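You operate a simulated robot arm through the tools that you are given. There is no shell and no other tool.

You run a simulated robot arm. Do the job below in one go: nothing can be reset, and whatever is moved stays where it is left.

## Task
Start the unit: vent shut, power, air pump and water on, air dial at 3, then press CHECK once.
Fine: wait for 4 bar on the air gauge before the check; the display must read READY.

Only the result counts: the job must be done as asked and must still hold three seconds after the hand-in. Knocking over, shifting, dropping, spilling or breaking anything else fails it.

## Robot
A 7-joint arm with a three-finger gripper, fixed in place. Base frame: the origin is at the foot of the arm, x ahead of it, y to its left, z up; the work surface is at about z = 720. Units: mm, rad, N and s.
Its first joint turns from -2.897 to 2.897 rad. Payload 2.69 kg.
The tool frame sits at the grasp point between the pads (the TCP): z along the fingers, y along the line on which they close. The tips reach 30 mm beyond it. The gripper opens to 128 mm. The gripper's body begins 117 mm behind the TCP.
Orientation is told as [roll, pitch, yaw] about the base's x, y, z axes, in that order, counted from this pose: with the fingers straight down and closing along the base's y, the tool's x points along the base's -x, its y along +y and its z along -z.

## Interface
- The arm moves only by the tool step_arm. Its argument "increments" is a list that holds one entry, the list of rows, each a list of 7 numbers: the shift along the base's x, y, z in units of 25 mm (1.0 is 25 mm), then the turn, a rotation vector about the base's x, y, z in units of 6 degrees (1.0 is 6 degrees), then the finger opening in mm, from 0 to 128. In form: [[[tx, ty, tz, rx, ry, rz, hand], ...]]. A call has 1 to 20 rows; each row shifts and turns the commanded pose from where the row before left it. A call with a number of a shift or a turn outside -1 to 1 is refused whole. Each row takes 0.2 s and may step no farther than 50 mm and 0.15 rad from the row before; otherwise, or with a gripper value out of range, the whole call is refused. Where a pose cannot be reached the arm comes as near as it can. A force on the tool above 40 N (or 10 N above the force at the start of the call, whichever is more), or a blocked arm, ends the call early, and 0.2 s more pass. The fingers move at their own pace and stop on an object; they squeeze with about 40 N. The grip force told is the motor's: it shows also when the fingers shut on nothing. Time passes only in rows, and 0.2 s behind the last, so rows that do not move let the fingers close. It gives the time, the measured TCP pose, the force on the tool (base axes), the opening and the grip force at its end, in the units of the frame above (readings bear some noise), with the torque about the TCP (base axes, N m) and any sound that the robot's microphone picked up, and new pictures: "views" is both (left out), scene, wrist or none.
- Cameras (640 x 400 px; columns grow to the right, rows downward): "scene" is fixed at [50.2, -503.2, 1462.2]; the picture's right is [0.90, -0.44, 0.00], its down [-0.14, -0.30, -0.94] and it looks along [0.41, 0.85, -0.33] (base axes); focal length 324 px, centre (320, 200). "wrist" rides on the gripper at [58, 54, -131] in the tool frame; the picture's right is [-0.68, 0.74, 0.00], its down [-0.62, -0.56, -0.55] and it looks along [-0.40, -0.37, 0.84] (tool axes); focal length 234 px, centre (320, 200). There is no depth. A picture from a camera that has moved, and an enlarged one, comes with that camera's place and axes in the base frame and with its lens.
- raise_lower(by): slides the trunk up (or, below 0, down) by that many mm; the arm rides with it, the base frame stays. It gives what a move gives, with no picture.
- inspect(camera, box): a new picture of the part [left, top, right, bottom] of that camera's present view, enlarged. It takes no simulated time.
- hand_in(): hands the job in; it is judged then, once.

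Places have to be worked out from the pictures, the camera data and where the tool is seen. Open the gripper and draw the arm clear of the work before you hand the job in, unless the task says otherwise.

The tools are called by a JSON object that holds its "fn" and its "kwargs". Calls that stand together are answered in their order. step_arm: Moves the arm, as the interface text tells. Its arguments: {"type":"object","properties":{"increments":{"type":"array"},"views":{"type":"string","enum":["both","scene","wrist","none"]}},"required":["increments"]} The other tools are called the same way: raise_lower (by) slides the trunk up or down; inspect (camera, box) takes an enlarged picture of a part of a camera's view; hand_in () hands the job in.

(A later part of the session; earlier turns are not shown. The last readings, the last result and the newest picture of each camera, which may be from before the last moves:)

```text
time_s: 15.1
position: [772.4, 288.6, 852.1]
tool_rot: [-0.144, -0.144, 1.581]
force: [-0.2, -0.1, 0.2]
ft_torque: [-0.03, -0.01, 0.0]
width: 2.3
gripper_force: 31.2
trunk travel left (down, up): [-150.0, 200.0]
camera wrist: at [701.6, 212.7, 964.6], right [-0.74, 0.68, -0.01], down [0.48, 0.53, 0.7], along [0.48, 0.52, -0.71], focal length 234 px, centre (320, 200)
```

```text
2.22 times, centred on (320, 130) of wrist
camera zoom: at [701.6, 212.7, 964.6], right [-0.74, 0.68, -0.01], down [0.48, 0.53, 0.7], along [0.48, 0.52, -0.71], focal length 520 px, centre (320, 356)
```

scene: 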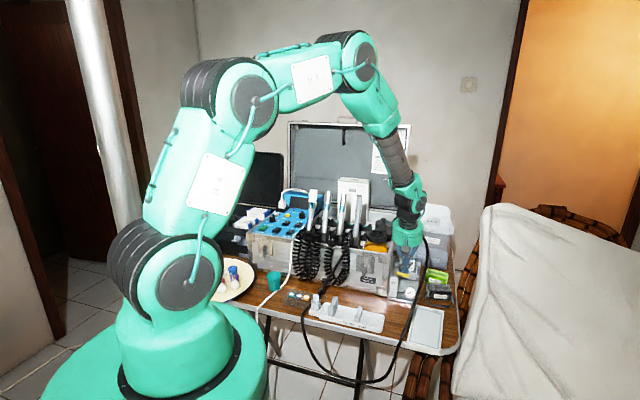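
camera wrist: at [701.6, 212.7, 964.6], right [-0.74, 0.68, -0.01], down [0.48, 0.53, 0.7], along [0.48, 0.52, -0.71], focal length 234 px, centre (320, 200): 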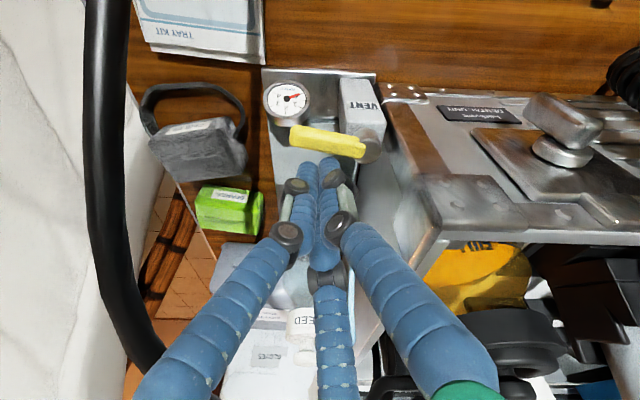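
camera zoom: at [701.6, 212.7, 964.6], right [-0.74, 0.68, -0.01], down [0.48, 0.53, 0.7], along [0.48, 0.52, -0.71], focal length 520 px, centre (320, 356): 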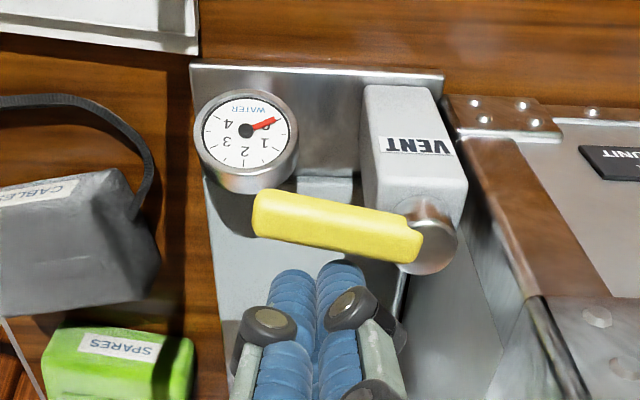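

The closed tips sit just behind the lever with no contact. I now push forward along the arc that the lever should follow, gently for the first 20 mm or so.

{"fn": "step_arm", "kwargs": {"increments": [[[-0.056, -0.2, 0, 0, 0, 0, 0], [-0.056, -0.2, 0, 0, 0, 0, 0], [-0.083, -0.163, 0, 0, 0, 0, 0], [-0.083, -0.163, 0, 0, 0, 0, 0], [-0.083, -0.163, 0, 0, 0, 0, 0]]], "views": "both"}}

{"fn": "inspect", "kwargs": {"camera": "wrist", "box": [220, 40, 420, 220]}}

```text
time_s: 16.2
position: [762.8, 267.0, 852.1]
tool_rot: [-0.14, -0.145, 1.581]
force: [0.2, 0.7, 0.0]
ft_torque: [-0.02, 0.02, -0.03]
width: 2.1
gripper_force: 31.3
trunk travel left (down, up): [-150.0, 200.0]
camera wrist: at [692.3, 190.1, 964.7], right [-0.74, 0.68, -0.01], down [0.48, 0.53, 0.7], along [0.48, 0.51, -0.71], focal length 234 px, centre (320, 200)
```

scene: 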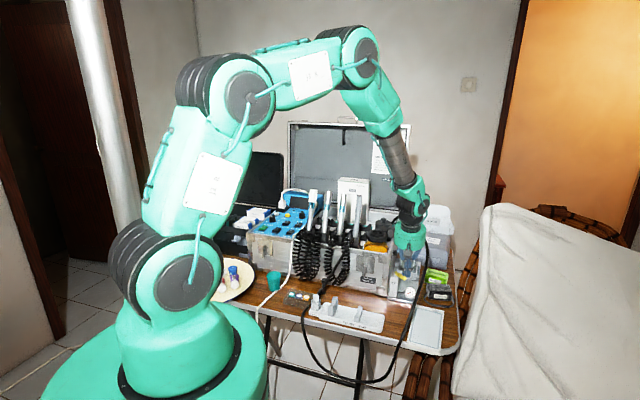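
wrist: 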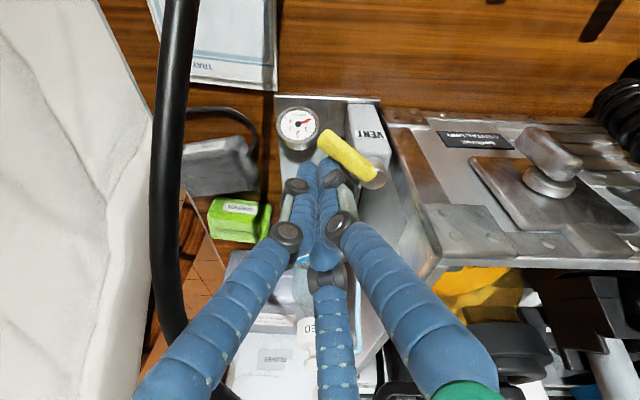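

```text
2.22 times, centred on (320, 130) of wrist
camera zoom: at [692.3, 190.1, 964.7], right [-0.74, 0.68, -0.01], down [0.48, 0.53, 0.7], along [0.48, 0.51, -0.71], focal length 520 px, centre (320, 356)
```

zoom: 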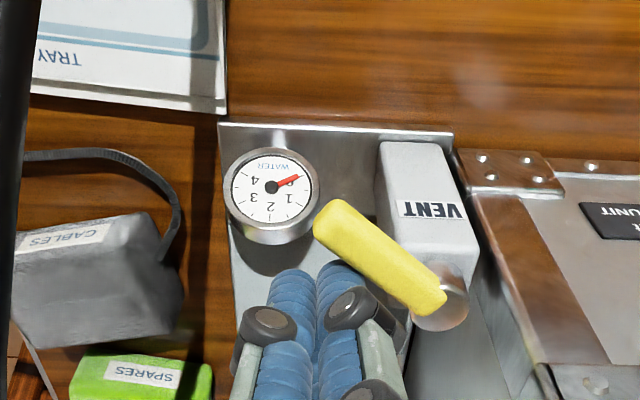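

The lever swings easily (about 0.7 N) and has turned ~35–40° toward the front. I continue along the arc.

{"fn": "step_arm", "kwargs": {"increments": [[[-0.132, -0.174, 0, 0, 0, 0, 0], [-0.132, -0.174, 0, 0, 0, 0, 0], [-0.187, -0.109, 0, 0, 0, 0, 0], [-0.187, -0.109, 0, 0, 0, 0, 0], [-0.187, -0.109, 0, 0, 0, 0, 0], [-0.187, -0.109, 0.08, 0, 0, 0, 0], [-0.216, 0, 0.04, 0, 0, 0, 0], [-0.216, 0, 0, 0, 0, 0, 0]]], "views": "both"}}

{"fn": "inspect", "kwargs": {"camera": "wrist", "box": [220, 40, 420, 220]}}

{"fn": "inspect", "kwargs": {"camera": "scene", "box": [380, 230, 444, 300]}}

```text
time_s: 18.1
position: [725.2, 247.8, 856.0]
tool_rot: [-0.141, -0.142, 1.581]
force: [-0.2, -0.2, -0.6]
ft_torque: [0.03, -0.05, -0.03]
width: 2.2
gripper_force: 31.0
trunk travel left (down, up): [-150.0, 200.0]
camera wrist: at [655.6, 171.2, 968.8], right [-0.74, 0.68, -0.01], down [0.48, 0.53, 0.7], along [0.48, 0.52, -0.71], focal length 234 px, centre (320, 200)
```

scene: 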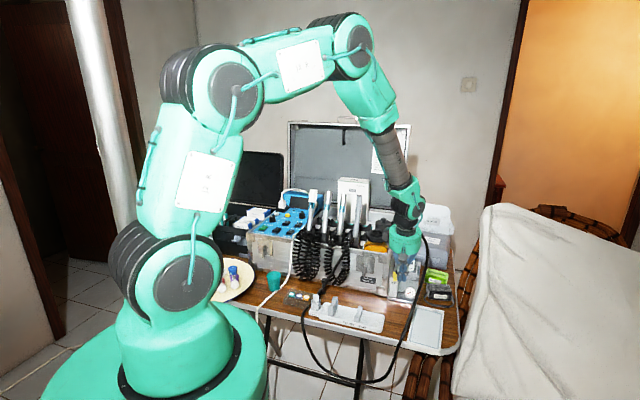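
wrist: 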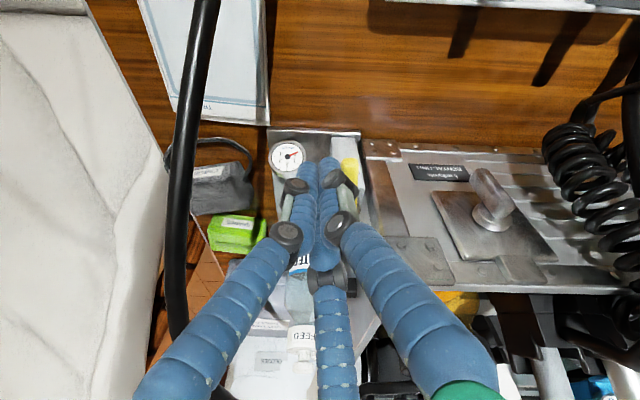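

```text
2.22 times, centred on (320, 130) of wrist
camera zoom: at [655.6, 171.2, 968.8], right [-0.74, 0.68, -0.01], down [0.48, 0.53, 0.7], along [0.48, 0.52, -0.71], focal length 520 px, centre (320, 356)
```

zoom: 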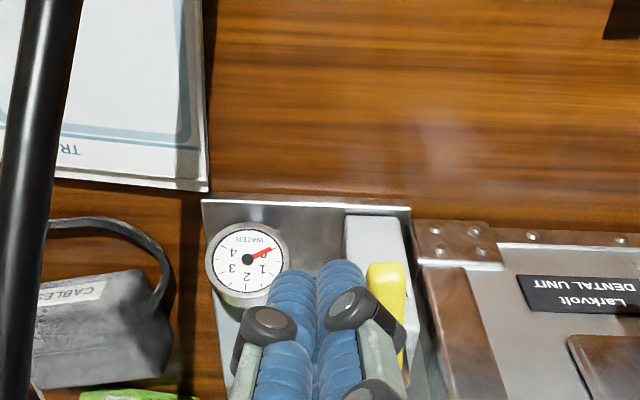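

```text
5.71 times, centred on (412, 265) of scene
camera zoom: at [50.2, -503.2, 1462.2], right [0.9, -0.44, 0.0], down [-0.14, -0.3, -0.94], along [0.41, 0.85, -0.33], focal length 1854 px, centre (-206, -171)
```

zoom: 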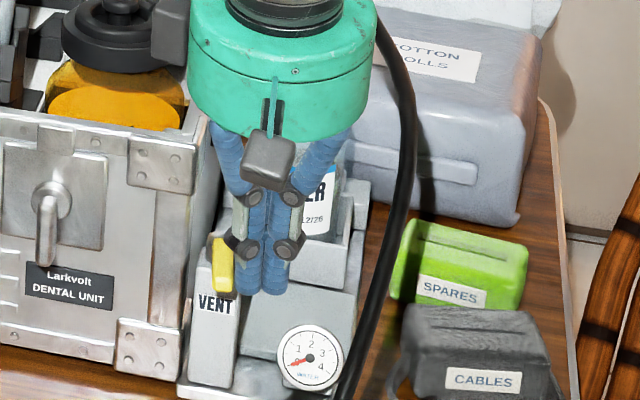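

The lever now points to the front, along the post. I push a bit further to the left to seat it at its stop.

{"fn": "step_arm", "kwargs": {"increments": [[[-0.085, 0.085, 0, 0, 0, 0, 0], [-0.085, 0.085, 0, 0, 0, 0, 0], [-0.085, 0.085, 0, 0, 0, 0, 0]]], "views": "scene"}}

{"fn": "inspect", "kwargs": {"camera": "wrist", "box": [220, 40, 420, 220]}}

```text
time_s: 18.9
position: [720.9, 251.9, 854.5]
tool_rot: [-0.143, -0.142, 1.582]
force: [14.2, -22.0, -3.1]
ft_torque: [-0.53, -0.33, 0.14]
width: 1.9
gripper_force: 31.3
trunk travel left (down, up): [-150.0, 200.0]
```

scene: 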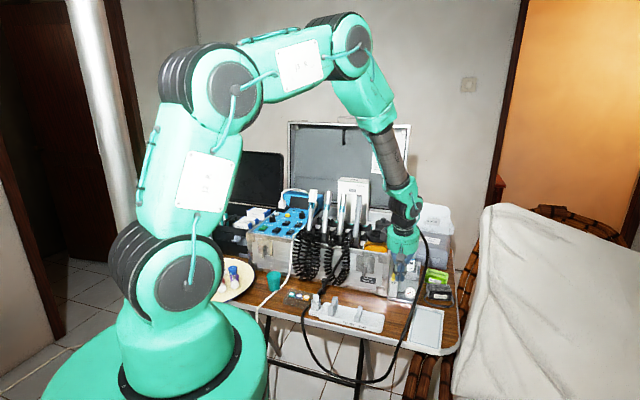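

```text
2.22 times, centred on (320, 130) of wrist
camera zoom: at [650.7, 175.8, 968.0], right [-0.74, 0.68, -0.01], down [0.48, 0.53, 0.7], along [0.48, 0.52, -0.71], focal length 520 px, centre (320, 356)
```

zoom: 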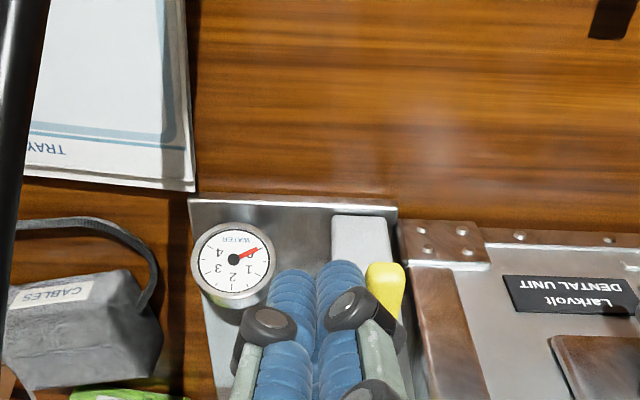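

The lever is firmly at its stop (26 N), pointing to the front. I back off, rise straight up to clear everything and take the tilt out, then look at the vent from above.

{"fn": "step_arm", "kwargs": {"increments": [[[0.25, -0.25, 0, 0, 0, 0, 0], [0.15, -0.15, 0.3, 0, 0, 0, 0], [0, 0, 1, 0, 0, 0, 0], [0, 0, 1, 0, 0, 0, 0], [0, 0, 1, 0, 0, 0, 0], [0, 0, 1, 0, 0, 0, 0], [0, 0, 1, 0, 0, 0, 0], [0, 0, 1, -0.35, 0.35, 0, 0], [0, 0, 1, -0.35, 0.35, 0, 0], [0, 0, 1, -0.35, 0.35, 0, 0], [0, 0, 1, -0.35, 0.35, 0, 0], [0, 0, 1, 0, 0, 0, 0]]], "views": "both"}}

{"fn": "inspect", "kwargs": {"camera": "scene", "box": [380, 230, 444, 300]}}

```text
time_s: 21.4
position: [726.6, 245.2, 1110.7]
tool_rot: [0.011, 0.006, 1.571]
force: [0.2, -0.7, -1.1]
ft_torque: [-0.03, 0.04, 0.01]
width: 1.9
gripper_force: 31.4
trunk travel left (down, up): [-150.0, 200.0]
camera wrist: at [675.1, 186.4, 1242.7], right [-0.74, 0.68, 0.0], down [0.57, 0.62, 0.54], along [0.36, 0.4, -0.84], focal length 234 px, centre (320, 200)
```

scene: 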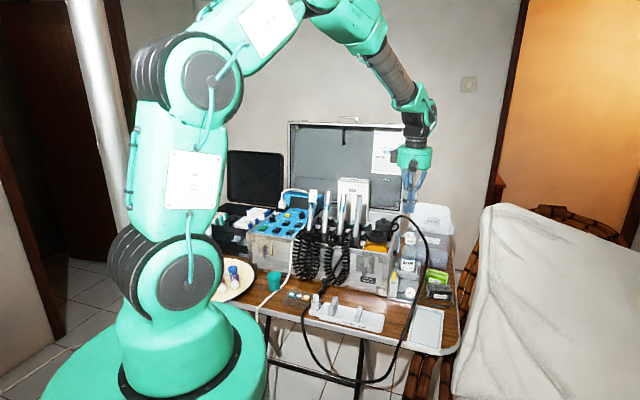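
wrist: 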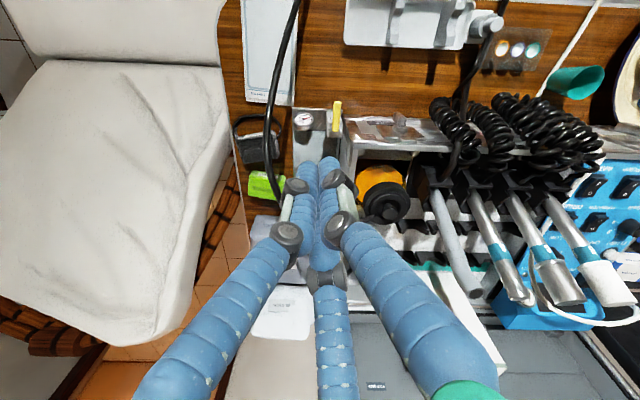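

```text
5.71 times, centred on (412, 265) of scene
camera zoom: at [50.2, -503.2, 1462.2], right [0.9, -0.44, 0.0], down [-0.14, -0.3, -0.94], along [0.41, 0.85, -0.33], focal length 1854 px, centre (-206, -171)
```

zoom: 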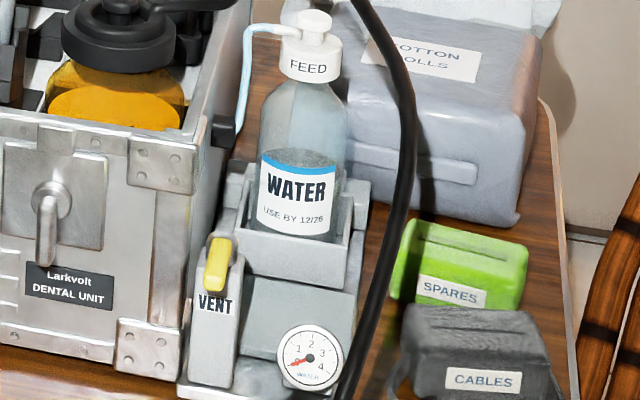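

The lever now points to the front and nothing else moved. I travel high over to the panel with the fingers open for a clean view of the switches and the dial.

{"fn": "step_arm", "kwargs": {"increments": [[[0, 0, 1, 0, 0, 0, 128], [-0.74, 0.96, 0, 0, 0, 0, 128], [-0.74, 0.96, 0, 0, 0, 0, 128], [-0.74, 0.96, 0, 0, 0, 0, 128], [-0.74, 0.96, 0, 0, 0, 0, 128], [-0.74, 0.96, 0, 0, 0, 0, 128], [-0.74, 0.96, 0, 0, 0, 0, 128], [-0.74, 0.96, 0, 0, 0, 0, 128], [-0.74, 0.96, 0, 0, 0, 0, 128], [-0.74, 0.96, 0, 0, 0, 0, 128], [-0.74, 0.96, 0, 0, 0, 0, 128], [-0.74, 0.96, 0, 0, 0, 0, 128], [-0.74, 0.96, 0, 0, 0, 0, 128], [-0.74, 0.96, 0, 0, 0, 0, 128], [-0.74, 0.96, 0, 0, 0, 0, 128], [-0.74, 0.96, 0, 0, 0, 0, 128], [-0.74, 0.96, 0, 0, 0, 0, 128], [-0.74, 0.96, 0, 0, 0, 0, 128], [-0.74, 0.96, 0, 0, 0, 0, 128]]], "views": "both"}}

{"fn": "inspect", "kwargs": {"camera": "wrist", "box": [200, 80, 440, 260]}}

```text
time_s: 25.4
position: [398.5, 674.4, 1138.0]
tool_rot: [0.008, 0.004, 1.57]
force: [0.5, -0.5, -0.9]
ft_torque: [0.05, 0.02, 0.02]
width: 127.9
gripper_force: 0.0
trunk travel left (down, up): [-150.0, 200.0]
camera wrist: at [345.5, 616.8, 1268.9], right [-0.74, 0.68, 0.0], down [0.57, 0.62, 0.54], along [0.36, 0.4, -0.84], focal length 234 px, centre (320, 200)
```

scene: 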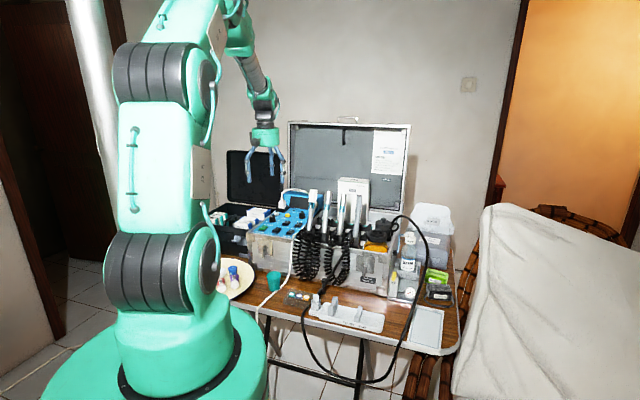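
wrist: 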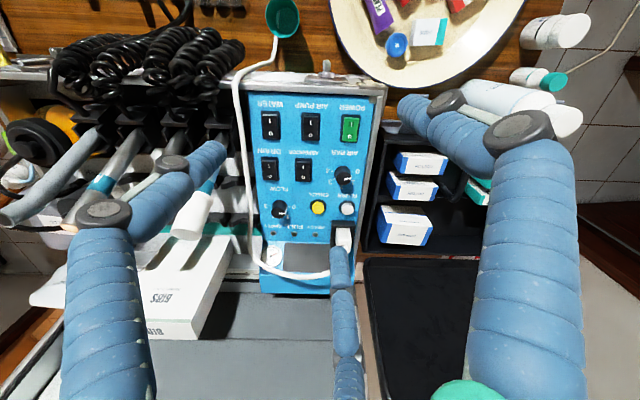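

```text
2.22 times, centred on (320, 170) of wrist
camera zoom: at [345.5, 616.8, 1268.9], right [-0.74, 0.68, 0.0], down [0.57, 0.62, 0.54], along [0.36, 0.4, -0.84], focal length 520 px, centre (320, 267)
```

zoom: 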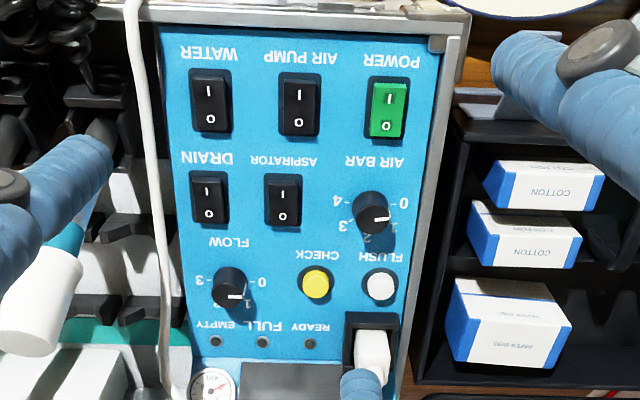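

Now the whole panel is visible, including the AIR gauge at the lower left of this view. I zoom in on the dial, the rockers, and the gauge.

{"fn": "inspect", "kwargs": {"camera": "wrist", "box": [324, 150, 364, 180]}}

{"fn": "inspect", "kwargs": {"camera": "wrist", "box": [262, 104, 362, 150]}}

{"fn": "inspect", "kwargs": {"camera": "wrist", "box": [250, 180, 350, 280]}}

```text
13.33 times, centred on (344, 165) of wrist
camera zoom: at [345.5, 616.8, 1268.9], right [-0.74, 0.68, 0.0], down [0.57, 0.62, 0.54], along [0.36, 0.4, -0.84], focal length 3122 px, centre (0, 667)
```

zoom: 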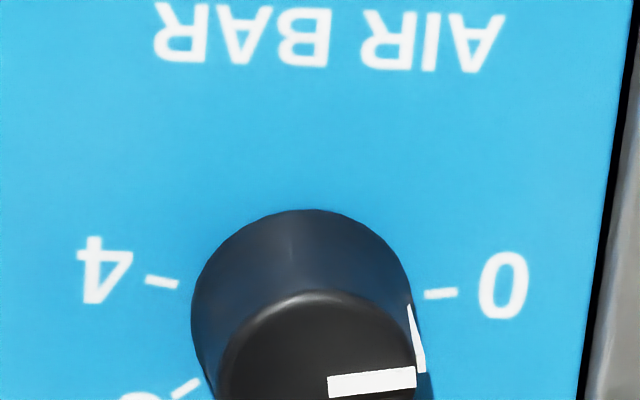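

```text
6.40 times, centred on (312, 127) of wrist
camera zoom: at [345.5, 616.8, 1268.9], right [-0.74, 0.68, 0.0], down [0.57, 0.62, 0.54], along [0.36, 0.4, -0.84], focal length 1499 px, centre (371, 667)
```

zoom: 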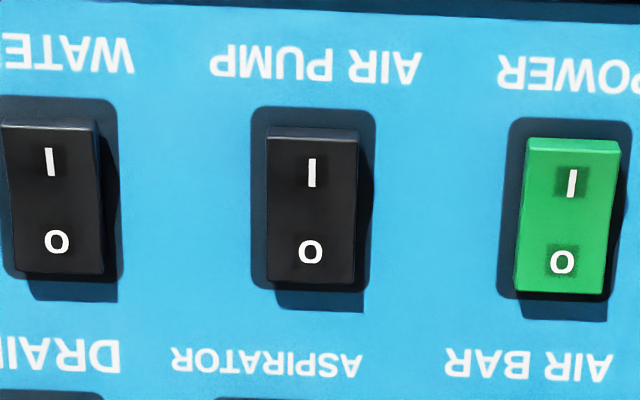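

```text
4.00 times, centred on (300, 230) of wrist
camera zoom: at [345.5, 616.8, 1268.9], right [-0.74, 0.68, 0.0], down [0.57, 0.62, 0.54], along [0.36, 0.4, -0.84], focal length 937 px, centre (400, 80)
```

zoom: 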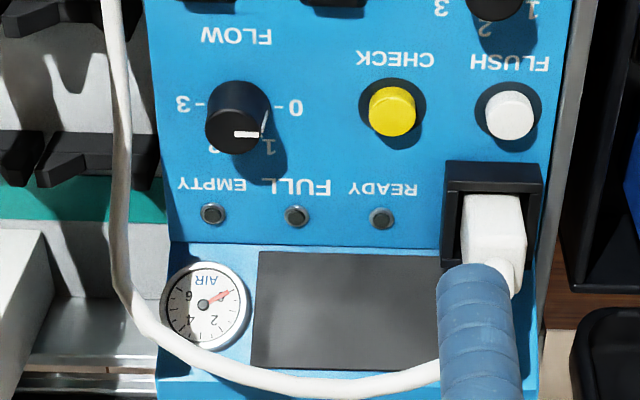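

The panel geometry is clear: Power ≈(379.5,728), Air pump ≈(424,684.5), Water ≈(468,641), dial ≈(438,781), Check ≈(516,802); the air gauge reads 0. I close the fingers and lower them over the "I" end of POWER.

{"fn": "step_arm", "kwargs": {"increments": [[[-0.155, 0.208, -0.89, 0, 0, 0, 0], [-0.155, 0.208, -0.89, 0, 0, 0, 0], [-0.155, 0.208, -0.89, 0, 0, 0, 0], [-0.155, 0.208, -0.89, 0, 0, 0, 0], [-0.155, 0.208, -0.89, 0, 0, 0, 0], [-0.155, 0.208, -0.89, -0.05, 0, 0, 0], [-0.155, 0.208, -0.89, 0, -0.04, 0, 0], [-0.155, 0.208, -0.89, 0, 0, 0, 0]]], "views": "both"}}

{"fn": "inspect", "kwargs": {"camera": "scene", "box": [240, 180, 320, 250]}}

{"fn": "inspect", "kwargs": {"camera": "wrist", "box": [220, 90, 420, 250]}}

```text
time_s: 27.2
position: [365.1, 716.5, 960.8]
tool_rot: [0.004, 0.01, 1.569]
force: [0.5, 0.3, 0.2]
ft_torque: [-0.01, 0.05, -0.03]
width: 2.2
gripper_force: 31.6
trunk travel left (down, up): [-150.0, 200.0]
camera wrist: at [312.1, 659.2, 1091.7], right [-0.74, 0.68, 0.0], down [0.57, 0.62, 0.54], along [0.37, 0.4, -0.84], focal length 234 px, centre (320, 200)
```

scene: 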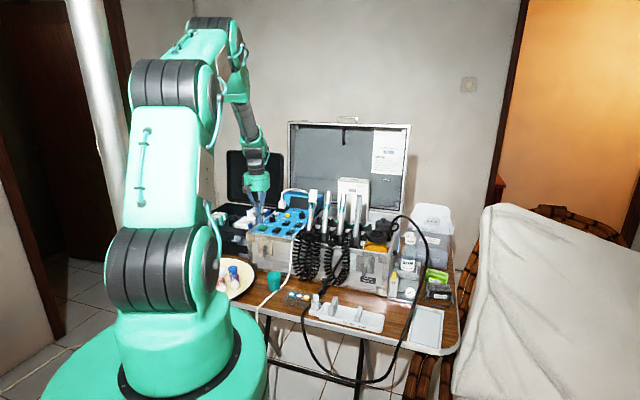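
wrist: 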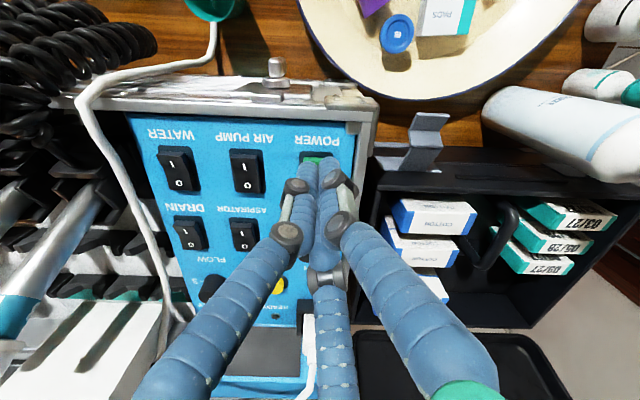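

```text
5.71 times, centred on (280, 215) of scene
camera zoom: at [50.2, -503.2, 1462.2], right [0.9, -0.44, 0.0], down [-0.14, -0.3, -0.94], along [0.41, 0.85, -0.33], focal length 1854 px, centre (549, 114)
```

zoom: 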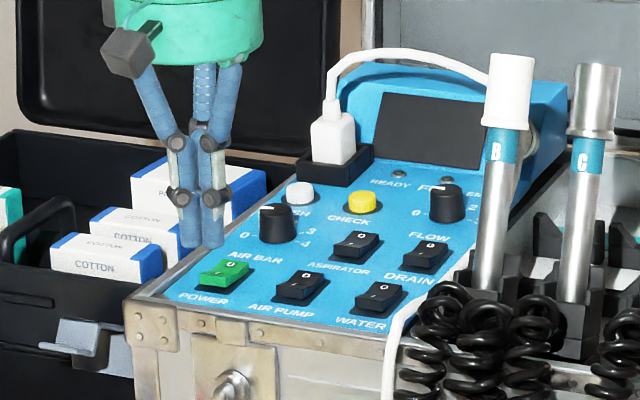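

```text
2.50 times, centred on (320, 170) of wrist
camera zoom: at [312.1, 659.2, 1091.7], right [-0.74, 0.68, 0.0], down [0.57, 0.62, 0.54], along [0.37, 0.4, -0.84], focal length 585 px, centre (320, 275)
```

zoom: 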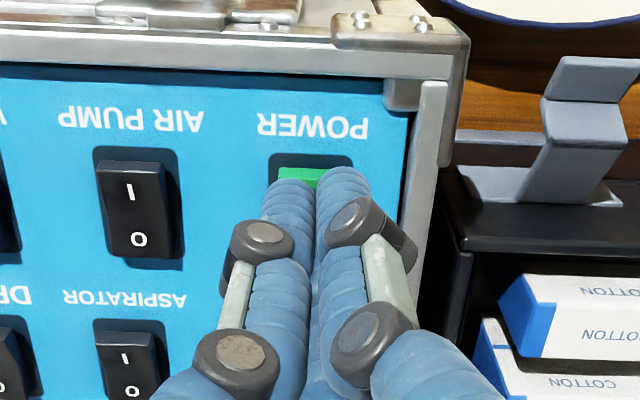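

The bundle is above the front end of POWER, about 4 mm too far left. I shift +5.6 mm in x and lower in small steps until the rocker flips.

{"fn": "step_arm", "kwargs": {"increments": [[[0.22, 0.01, -0.3, 0, 0, 0, 0], [0, 0, -0.3, 0, 0, 0, 0], [0, 0, -0.15, 0, 0, 0, 0], [0, 0, -0.1, 0, 0, 0, 0], [0, 0, -0.1, 0, 0, 0, 0], [0, 0, -0.1, 0, 0, 0, 0]]], "views": "both"}}

{"fn": "inspect", "kwargs": {"camera": "scene", "box": [240, 180, 320, 250]}}

{"fn": "inspect", "kwargs": {"camera": "wrist", "box": [220, 90, 420, 250]}}

```text
time_s: 28.6
position: [371.2, 717.8, 932.7]
tool_rot: [0.004, 0.009, 1.573]
force: [0.5, -0.9, 1.9]
ft_torque: [-0.01, 0.03, -0.03]
width: 2.1
gripper_force: 31.3
trunk travel left (down, up): [-150.0, 200.0]
camera wrist: at [318.3, 660.5, 1065.6], right [-0.74, 0.68, 0.0], down [0.57, 0.62, 0.54], along [0.37, 0.4, -0.84], focal length 234 px, centre (320, 200)
```

scene: 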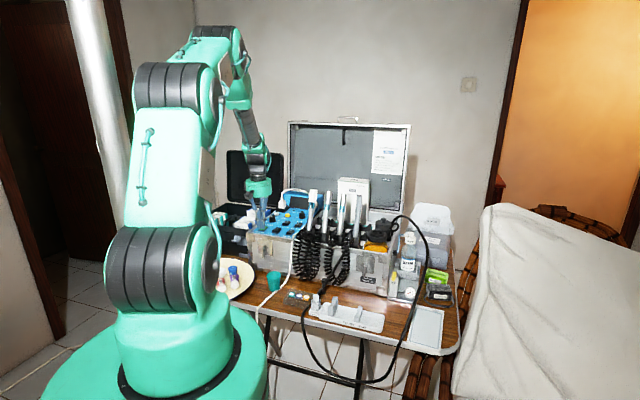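
wrist: 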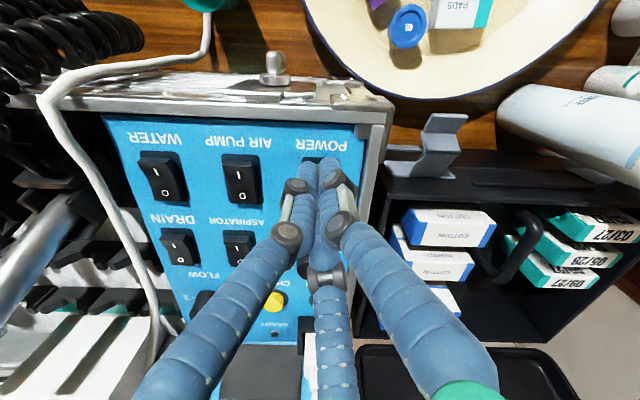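

```text
5.71 times, centred on (280, 215) of scene
camera zoom: at [50.2, -503.2, 1462.2], right [0.9, -0.44, 0.0], down [-0.14, -0.3, -0.94], along [0.41, 0.85, -0.33], focal length 1854 px, centre (549, 114)
```

zoom: 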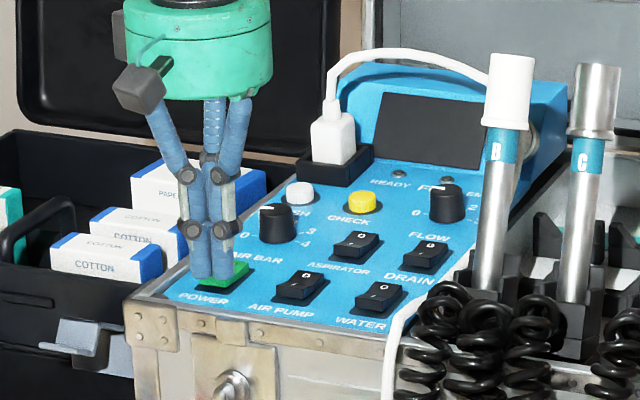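

```text
2.50 times, centred on (320, 170) of wrist
camera zoom: at [318.3, 660.5, 1065.6], right [-0.74, 0.68, 0.0], down [0.57, 0.62, 0.54], along [0.37, 0.4, -0.84], focal length 585 px, centre (320, 275)
```

zoom: 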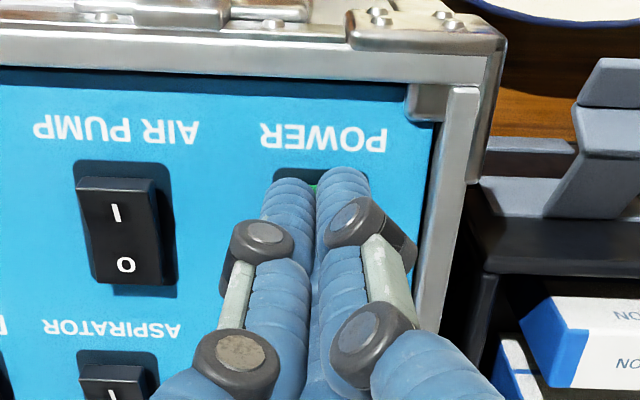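

Light contact (1.9 N) at tip z≈903, right on the front half of POWER. I press further in 2 mm steps.

{"fn": "step_arm", "kwargs": {"increments": [[[0, 0, -0.08, 0, 0, 0, 0], [0, 0, -0.08, 0, 0, 0, 0], [0, 0, -0.08, 0, 0, 0, 0]]], "views": "scene"}}

{"fn": "inspect", "kwargs": {"camera": "scene", "box": [240, 180, 320, 250]}}

```text
time_s: 29.4
position: [372.4, 718.3, 932.7]
tool_rot: [0.0, 0.003, 1.571]
force: [2.8, -8.1, 36.6]
ft_torque: [0.29, -0.3, -0.03]
width: 6.4
gripper_force: 31.9
trunk travel left (down, up): [-150.0, 200.0]
```

scene: 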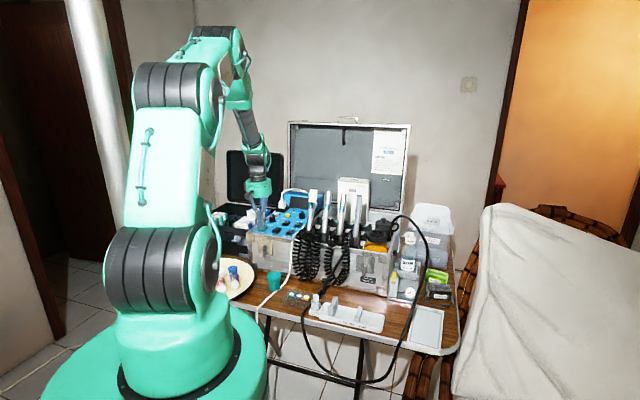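

```text
5.71 times, centred on (280, 215) of scene
camera zoom: at [50.2, -503.2, 1462.2], right [0.9, -0.44, 0.0], down [-0.14, -0.3, -0.94], along [0.41, 0.85, -0.33], focal length 1854 px, centre (549, 114)
```

zoom: 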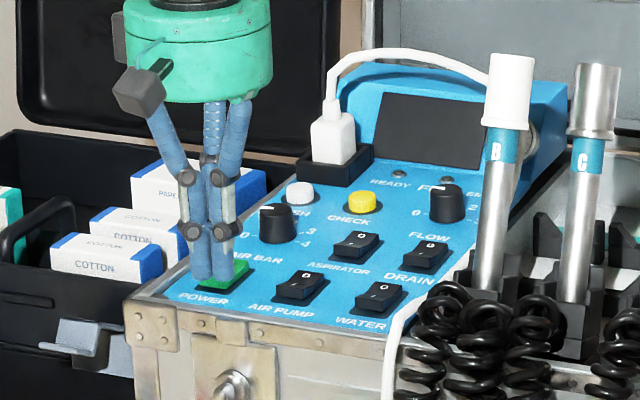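

Pressing gave 36 N with no travel and the display stays dark, so the rocker isn't giving way at this spot. I lift off and look closely at the rocker's tilt before trying again.

{"fn": "step_arm", "kwargs": {"increments": [[[0, 0, 0.4, 0, 0, 0, 0], [0, 0, 0.6, 0, 0, 0, 0], [0, 0, 0.6, 0, 0, 0, 0]]], "views": "both"}}

{"fn": "inspect", "kwargs": {"camera": "wrist", "box": [220, 130, 340, 220]}}

{"fn": "inspect", "kwargs": {"camera": "scene", "box": [252, 215, 292, 245]}}

{"fn": "inspect", "kwargs": {"camera": "scene", "box": [270, 215, 310, 245]}}

```text
time_s: 30.2
position: [369.8, 718.4, 967.7]
tool_rot: [0.002, 0.011, 1.572]
force: [-0.3, -0.2, 0.4]
ft_torque: [0.01, 0.01, -0.03]
width: 2.2
gripper_force: 32.1
trunk travel left (down, up): [-150.0, 200.0]
camera wrist: at [317.3, 660.2, 1099.1], right [-0.74, 0.68, 0.0], down [0.57, 0.62, 0.54], along [0.37, 0.4, -0.84], focal length 234 px, centre (320, 200)
```

scene: 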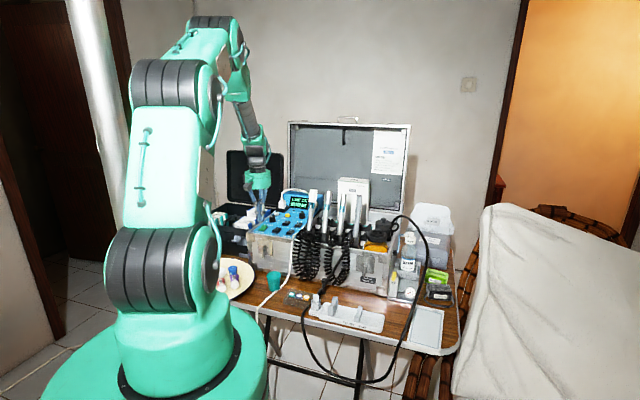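
wrist: 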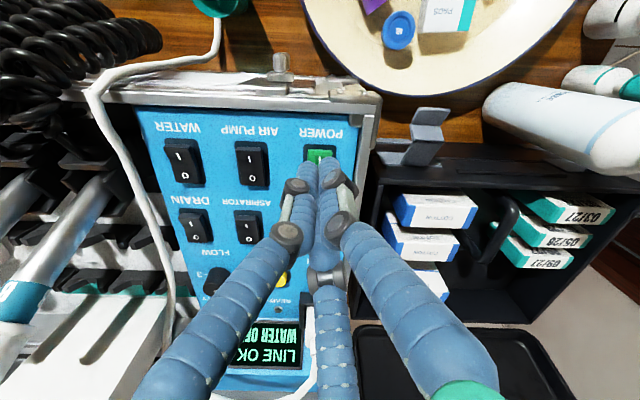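

```text
4.44 times, centred on (280, 175) of wrist
camera zoom: at [317.3, 660.2, 1099.1], right [-0.74, 0.68, 0.0], down [0.57, 0.62, 0.54], along [0.37, 0.4, -0.84], focal length 1041 px, centre (498, 311)
```

zoom: 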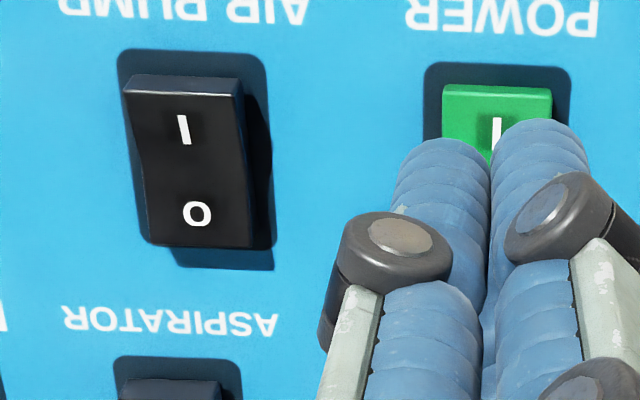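

```text
13.33 times, centred on (272, 230) of scene
camera zoom: at [50.2, -503.2, 1462.2], right [0.9, -0.44, 0.0], down [-0.14, -0.3, -0.94], along [0.41, 0.85, -0.33], focal length 4327 px, centre (960, -200)
```

zoom: 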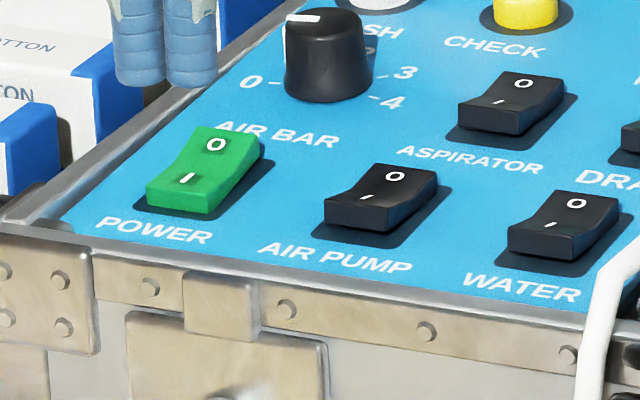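

```text
13.33 times, centred on (290, 230) of scene
camera zoom: at [50.2, -503.2, 1462.2], right [0.9, -0.44, 0.0], down [-0.14, -0.3, -0.94], along [0.41, 0.85, -0.33], focal length 4327 px, centre (720, -200)
```

zoom: 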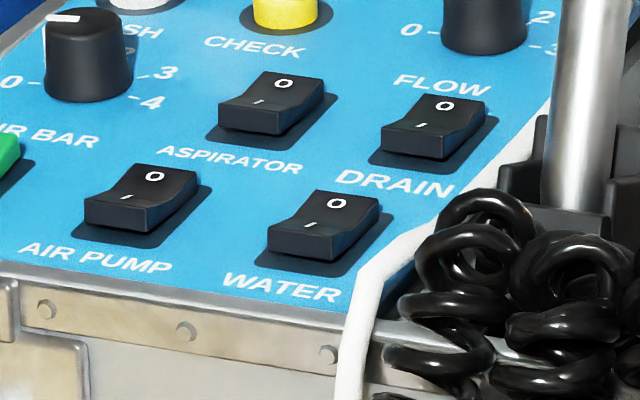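

The POWER rocker did flip and the display lit up ("LINE OK / WATER OF…"). I read it fully.

{"fn": "inspect", "kwargs": {"camera": "scene", "box": [280, 180, 330, 215]}}

{"fn": "inspect", "kwargs": {"camera": "wrist", "box": [180, 280, 340, 400]}}

```text
11.43 times, centred on (305, 198) of scene
camera zoom: at [50.2, -503.2, 1462.2], right [0.9, -0.44, 0.0], down [-0.14, -0.3, -0.94], along [0.41, 0.85, -0.33], focal length 3709 px, centre (491, 229)
```

zoom: 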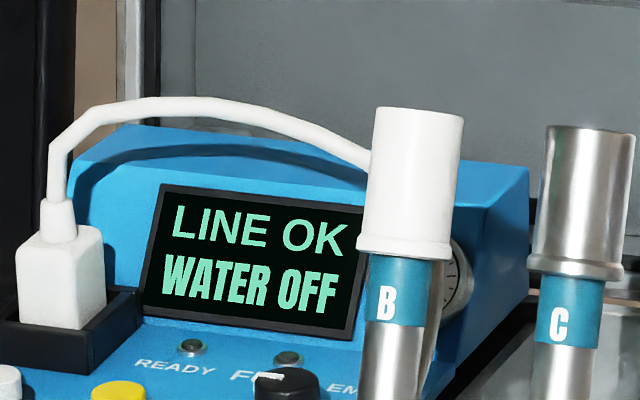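

```text
3.33 times, centred on (260, 340) of wrist
camera zoom: at [317.3, 660.2, 1099.1], right [-0.74, 0.68, 0.0], down [0.57, 0.62, 0.54], along [0.37, 0.4, -0.84], focal length 781 px, centre (520, -267)
```

zoom: 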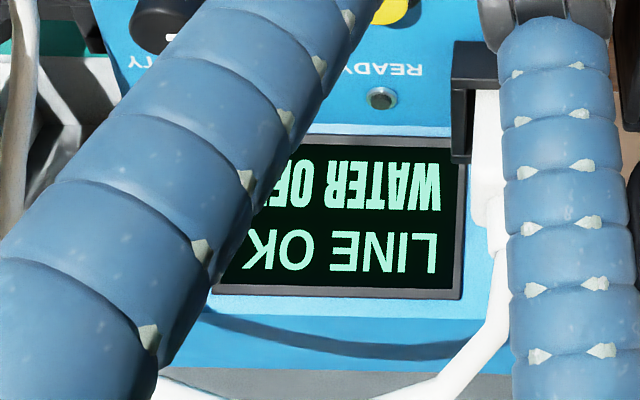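

POWER is on. Next the AIR PUMP: I shift by the switch spacing (+45.7, −43.9 mm) and press its "I" end the same way.

{"fn": "step_arm", "kwargs": {"increments": [[[0.91, -0.88, 0, 0, 0, 0, 0], [0.91, -0.88, 0, 0, 0, 0, 0], [0, 0, -0.5, 0, 0, 0, 0], [0, 0, -0.5, 0, 0, 0, 0]]], "views": "both"}}

{"fn": "inspect", "kwargs": {"camera": "wrist", "box": [220, 90, 420, 250]}}

{"fn": "inspect", "kwargs": {"camera": "scene", "box": [250, 200, 310, 245]}}

```text
time_s: 31.2
position: [416.5, 674.0, 943.1]
tool_rot: [0.005, 0.008, 1.571]
force: [-0.1, -0.3, 0.0]
ft_torque: [0.0, 0.01, 0.0]
width: 2.0
gripper_force: 31.3
trunk travel left (down, up): [-150.0, 200.0]
camera wrist: at [363.7, 616.4, 1074.5], right [-0.74, 0.68, 0.0], down [0.57, 0.62, 0.54], along [0.37, 0.4, -0.84], focal length 234 px, centre (320, 200)
```

scene: 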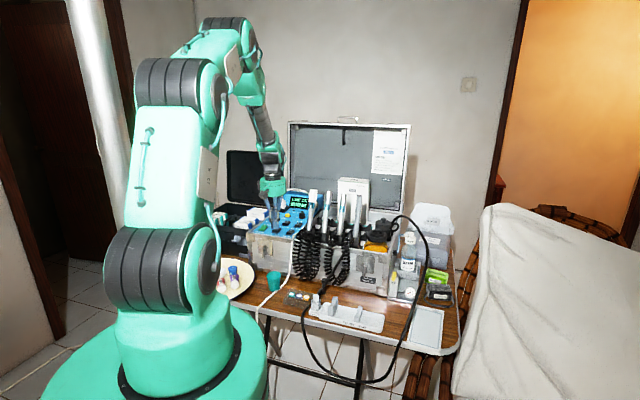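
wrist: 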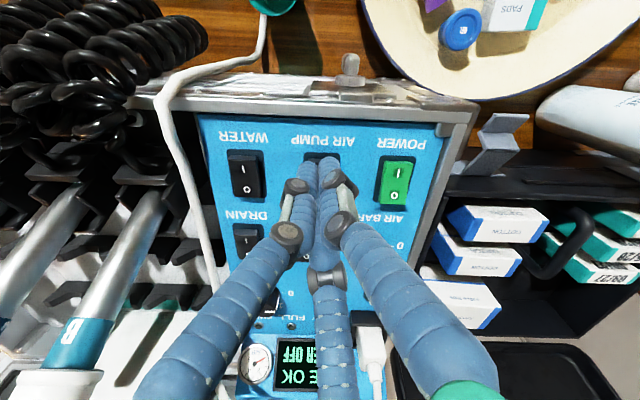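

```text
2.50 times, centred on (320, 170) of wrist
camera zoom: at [363.7, 616.4, 1074.5], right [-0.74, 0.68, 0.0], down [0.57, 0.62, 0.54], along [0.37, 0.4, -0.84], focal length 585 px, centre (320, 275)
```

zoom: 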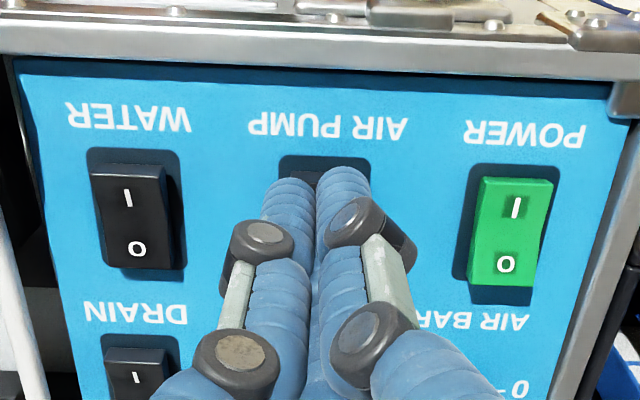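

```text
8.89 times, centred on (280, 222) of scene
camera zoom: at [50.2, -503.2, 1462.2], right [0.9, -0.44, 0.0], down [-0.14, -0.3, -0.94], along [0.41, 0.85, -0.33], focal length 2884 px, centre (676, 0)
```

zoom: 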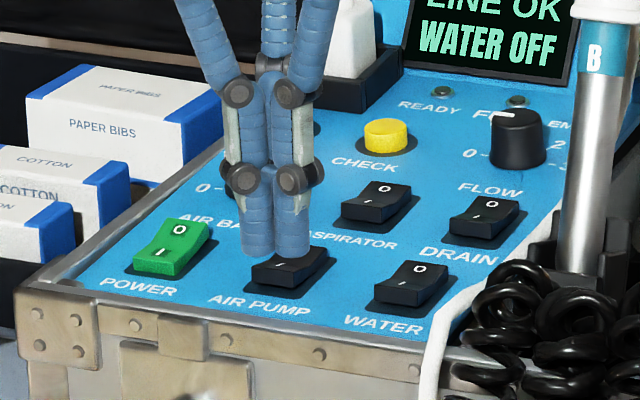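

The bundle is aligned over the "I" half of AIR PUMP. I press down in small steps.

{"fn": "step_arm", "kwargs": {"increments": [[[0, 0, -0.2, 0, 0, 0, 0], [0, 0, -0.15, 0, 0, 0, 0], [0, 0, -0.08, 0, 0, 0, 0], [0, 0, -0.08, 0, 0, 0, 0], [0, 0, -0.08, 0, 0, 0, 0], [0, 0, -0.06, 0, 0, 0, 0]]], "views": "scene"}}

{"fn": "inspect", "kwargs": {"camera": "scene", "box": [250, 180, 330, 240]}}

```text
time_s: 32.6
position: [417.1, 675.3, 932.8]
tool_rot: [-0.003, 0.003, 1.572]
force: [-1.8, -2.7, 14.3]
ft_torque: [0.11, 0.01, 0.12]
width: 5.7
gripper_force: 31.6
trunk travel left (down, up): [-150.0, 200.0]
stopped in row 6: the force on the tool passed its limit at 43 N (the readings are from after the stop); the commanded pose is now the measured one
```

scene: 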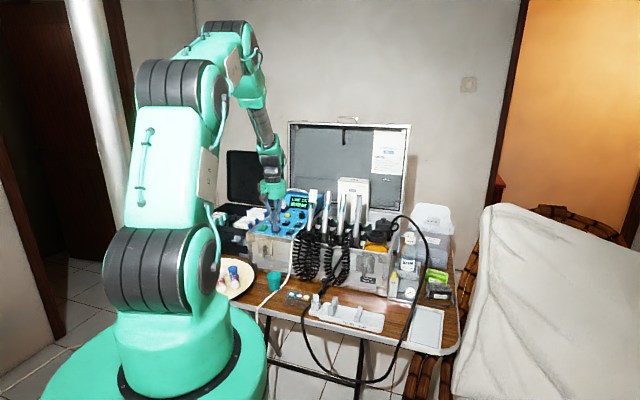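

```text
6.67 times, centred on (290, 210) of scene
camera zoom: at [50.2, -503.2, 1462.2], right [0.9, -0.44, 0.0], down [-0.14, -0.3, -0.94], along [0.41, 0.85, -0.33], focal length 2163 px, centre (520, 133)
```

zoom: 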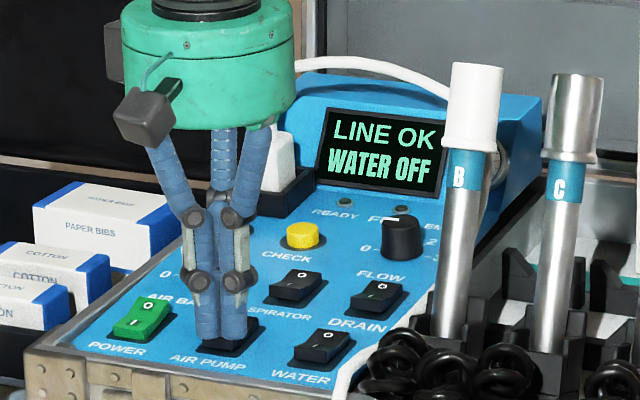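

The press ended at 43 N. I lift off to see whether AIR PUMP flipped.

{"fn": "step_arm", "kwargs": {"increments": [[[0, 0, 0.4, 0, 0, 0, 0], [0, 0, 0.5, 0, 0, 0, 0], [0, 0, 0.5, 0, 0, 0, 0]]], "views": "both"}}

{"fn": "inspect", "kwargs": {"camera": "scene", "box": [250, 200, 310, 245]}}

{"fn": "inspect", "kwargs": {"camera": "wrist", "box": [200, 100, 440, 280]}}

```text
time_s: 33.4
position: [418.3, 675.6, 965.7]
tool_rot: [0.0, 0.006, 1.57]
force: [-0.1, 0.4, 0.2]
ft_torque: [0.0, 0.02, -0.01]
width: 1.9
gripper_force: 31.0
trunk travel left (down, up): [-150.0, 200.0]
camera wrist: at [364.5, 617.2, 1097.0], right [-0.74, 0.68, 0.0], down [0.57, 0.62, 0.54], along [0.37, 0.4, -0.84], focal length 234 px, centre (320, 200)
```

scene: 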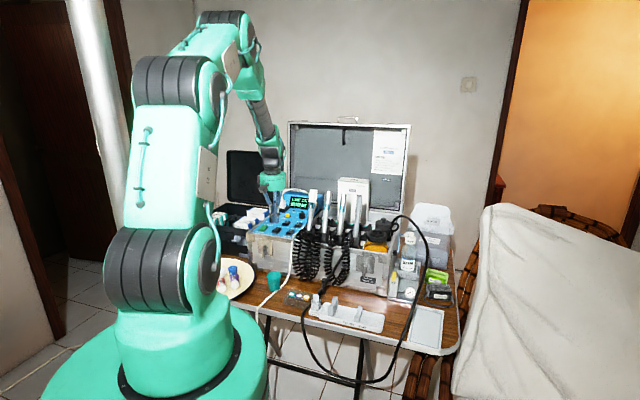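
wrist: 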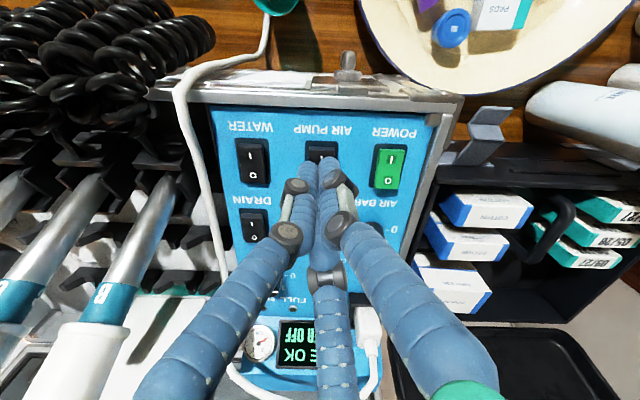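

```text
8.89 times, centred on (280, 222) of scene
camera zoom: at [50.2, -503.2, 1462.2], right [0.9, -0.44, 0.0], down [-0.14, -0.3, -0.94], along [0.41, 0.85, -0.33], focal length 2884 px, centre (676, 0)
```

zoom: 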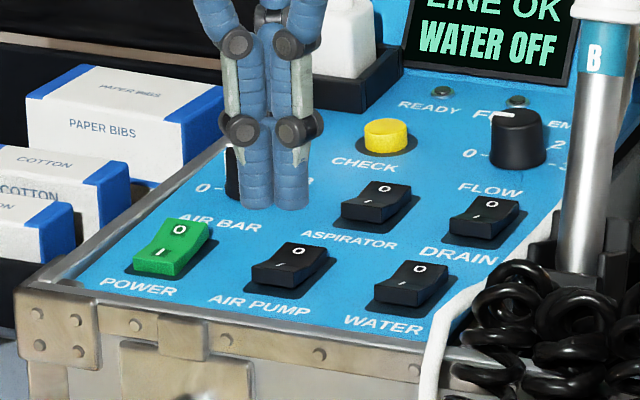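

```text
2.22 times, centred on (320, 190) of wrist
camera zoom: at [364.5, 617.2, 1097.0], right [-0.74, 0.68, 0.0], down [0.57, 0.62, 0.54], along [0.37, 0.4, -0.84], focal length 520 px, centre (320, 222)
```

zoom: 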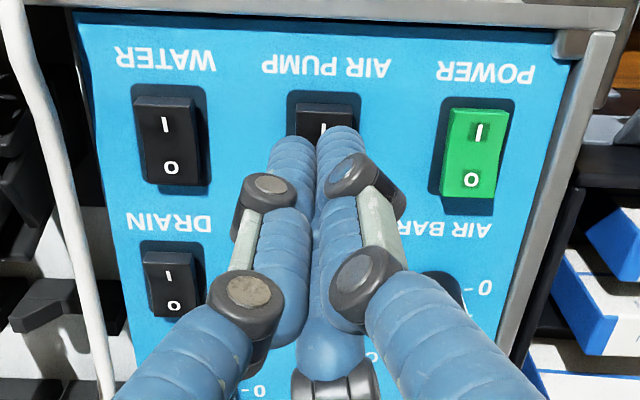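

AIR PUMP has not flipped yet, since the press was too close to its pivot. I move 5–6 mm further to the front end for more leverage and press again.

{"fn": "step_arm", "kwargs": {"increments": [[[-0.19, -0.16, 0, 0, 0, 0, 0], [0, 0, -0.8, 0, 0, 0, 0], [0, 0, -0.4, 0, 0, 0, 0], [0, 0, -0.08, 0, 0, 0, 0], [0, 0, -0.08, 0, 0, 0, 0], [0, 0, -0.08, 0, 0, 0, 0], [0, 0, -0.08, 0, 0, 0, 0], [0, 0, -0.08, 0, 0, 0, 0]]], "views": "scene"}}

{"fn": "inspect", "kwargs": {"camera": "scene", "box": [250, 200, 310, 245]}}

```text
time_s: 35.1
position: [413.9, 673.2, 933.3]
tool_rot: [-0.001, 0.0, 1.57]
force: [-1.1, -3.1, 16.0]
ft_torque: [0.11, -0.1, 0.02]
width: 5.9
gripper_force: 31.3
trunk travel left (down, up): [-150.0, 200.0]
stopped in row 8: the force on the tool passed its limit at 44 N (the readings are from after the stop); the commanded pose is now the measured one
```

scene: 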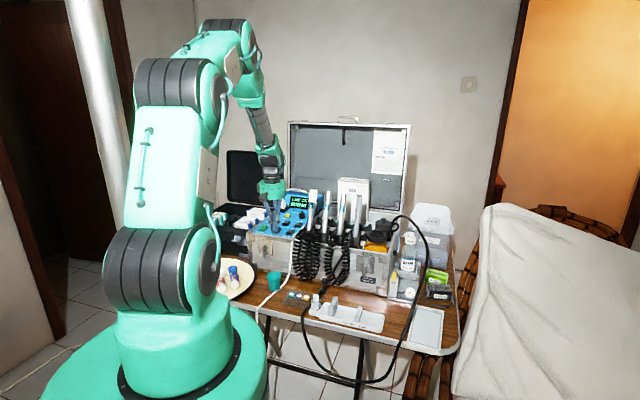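

```text
8.89 times, centred on (280, 222) of scene
camera zoom: at [50.2, -503.2, 1462.2], right [0.9, -0.44, 0.0], down [-0.14, -0.3, -0.94], along [0.41, 0.85, -0.33], focal length 2884 px, centre (676, 0)
```

zoom: 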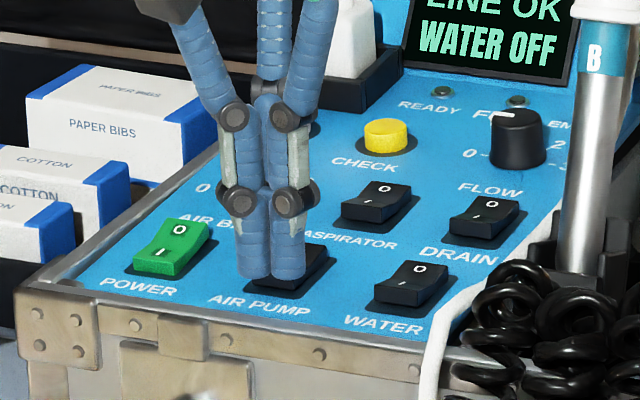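

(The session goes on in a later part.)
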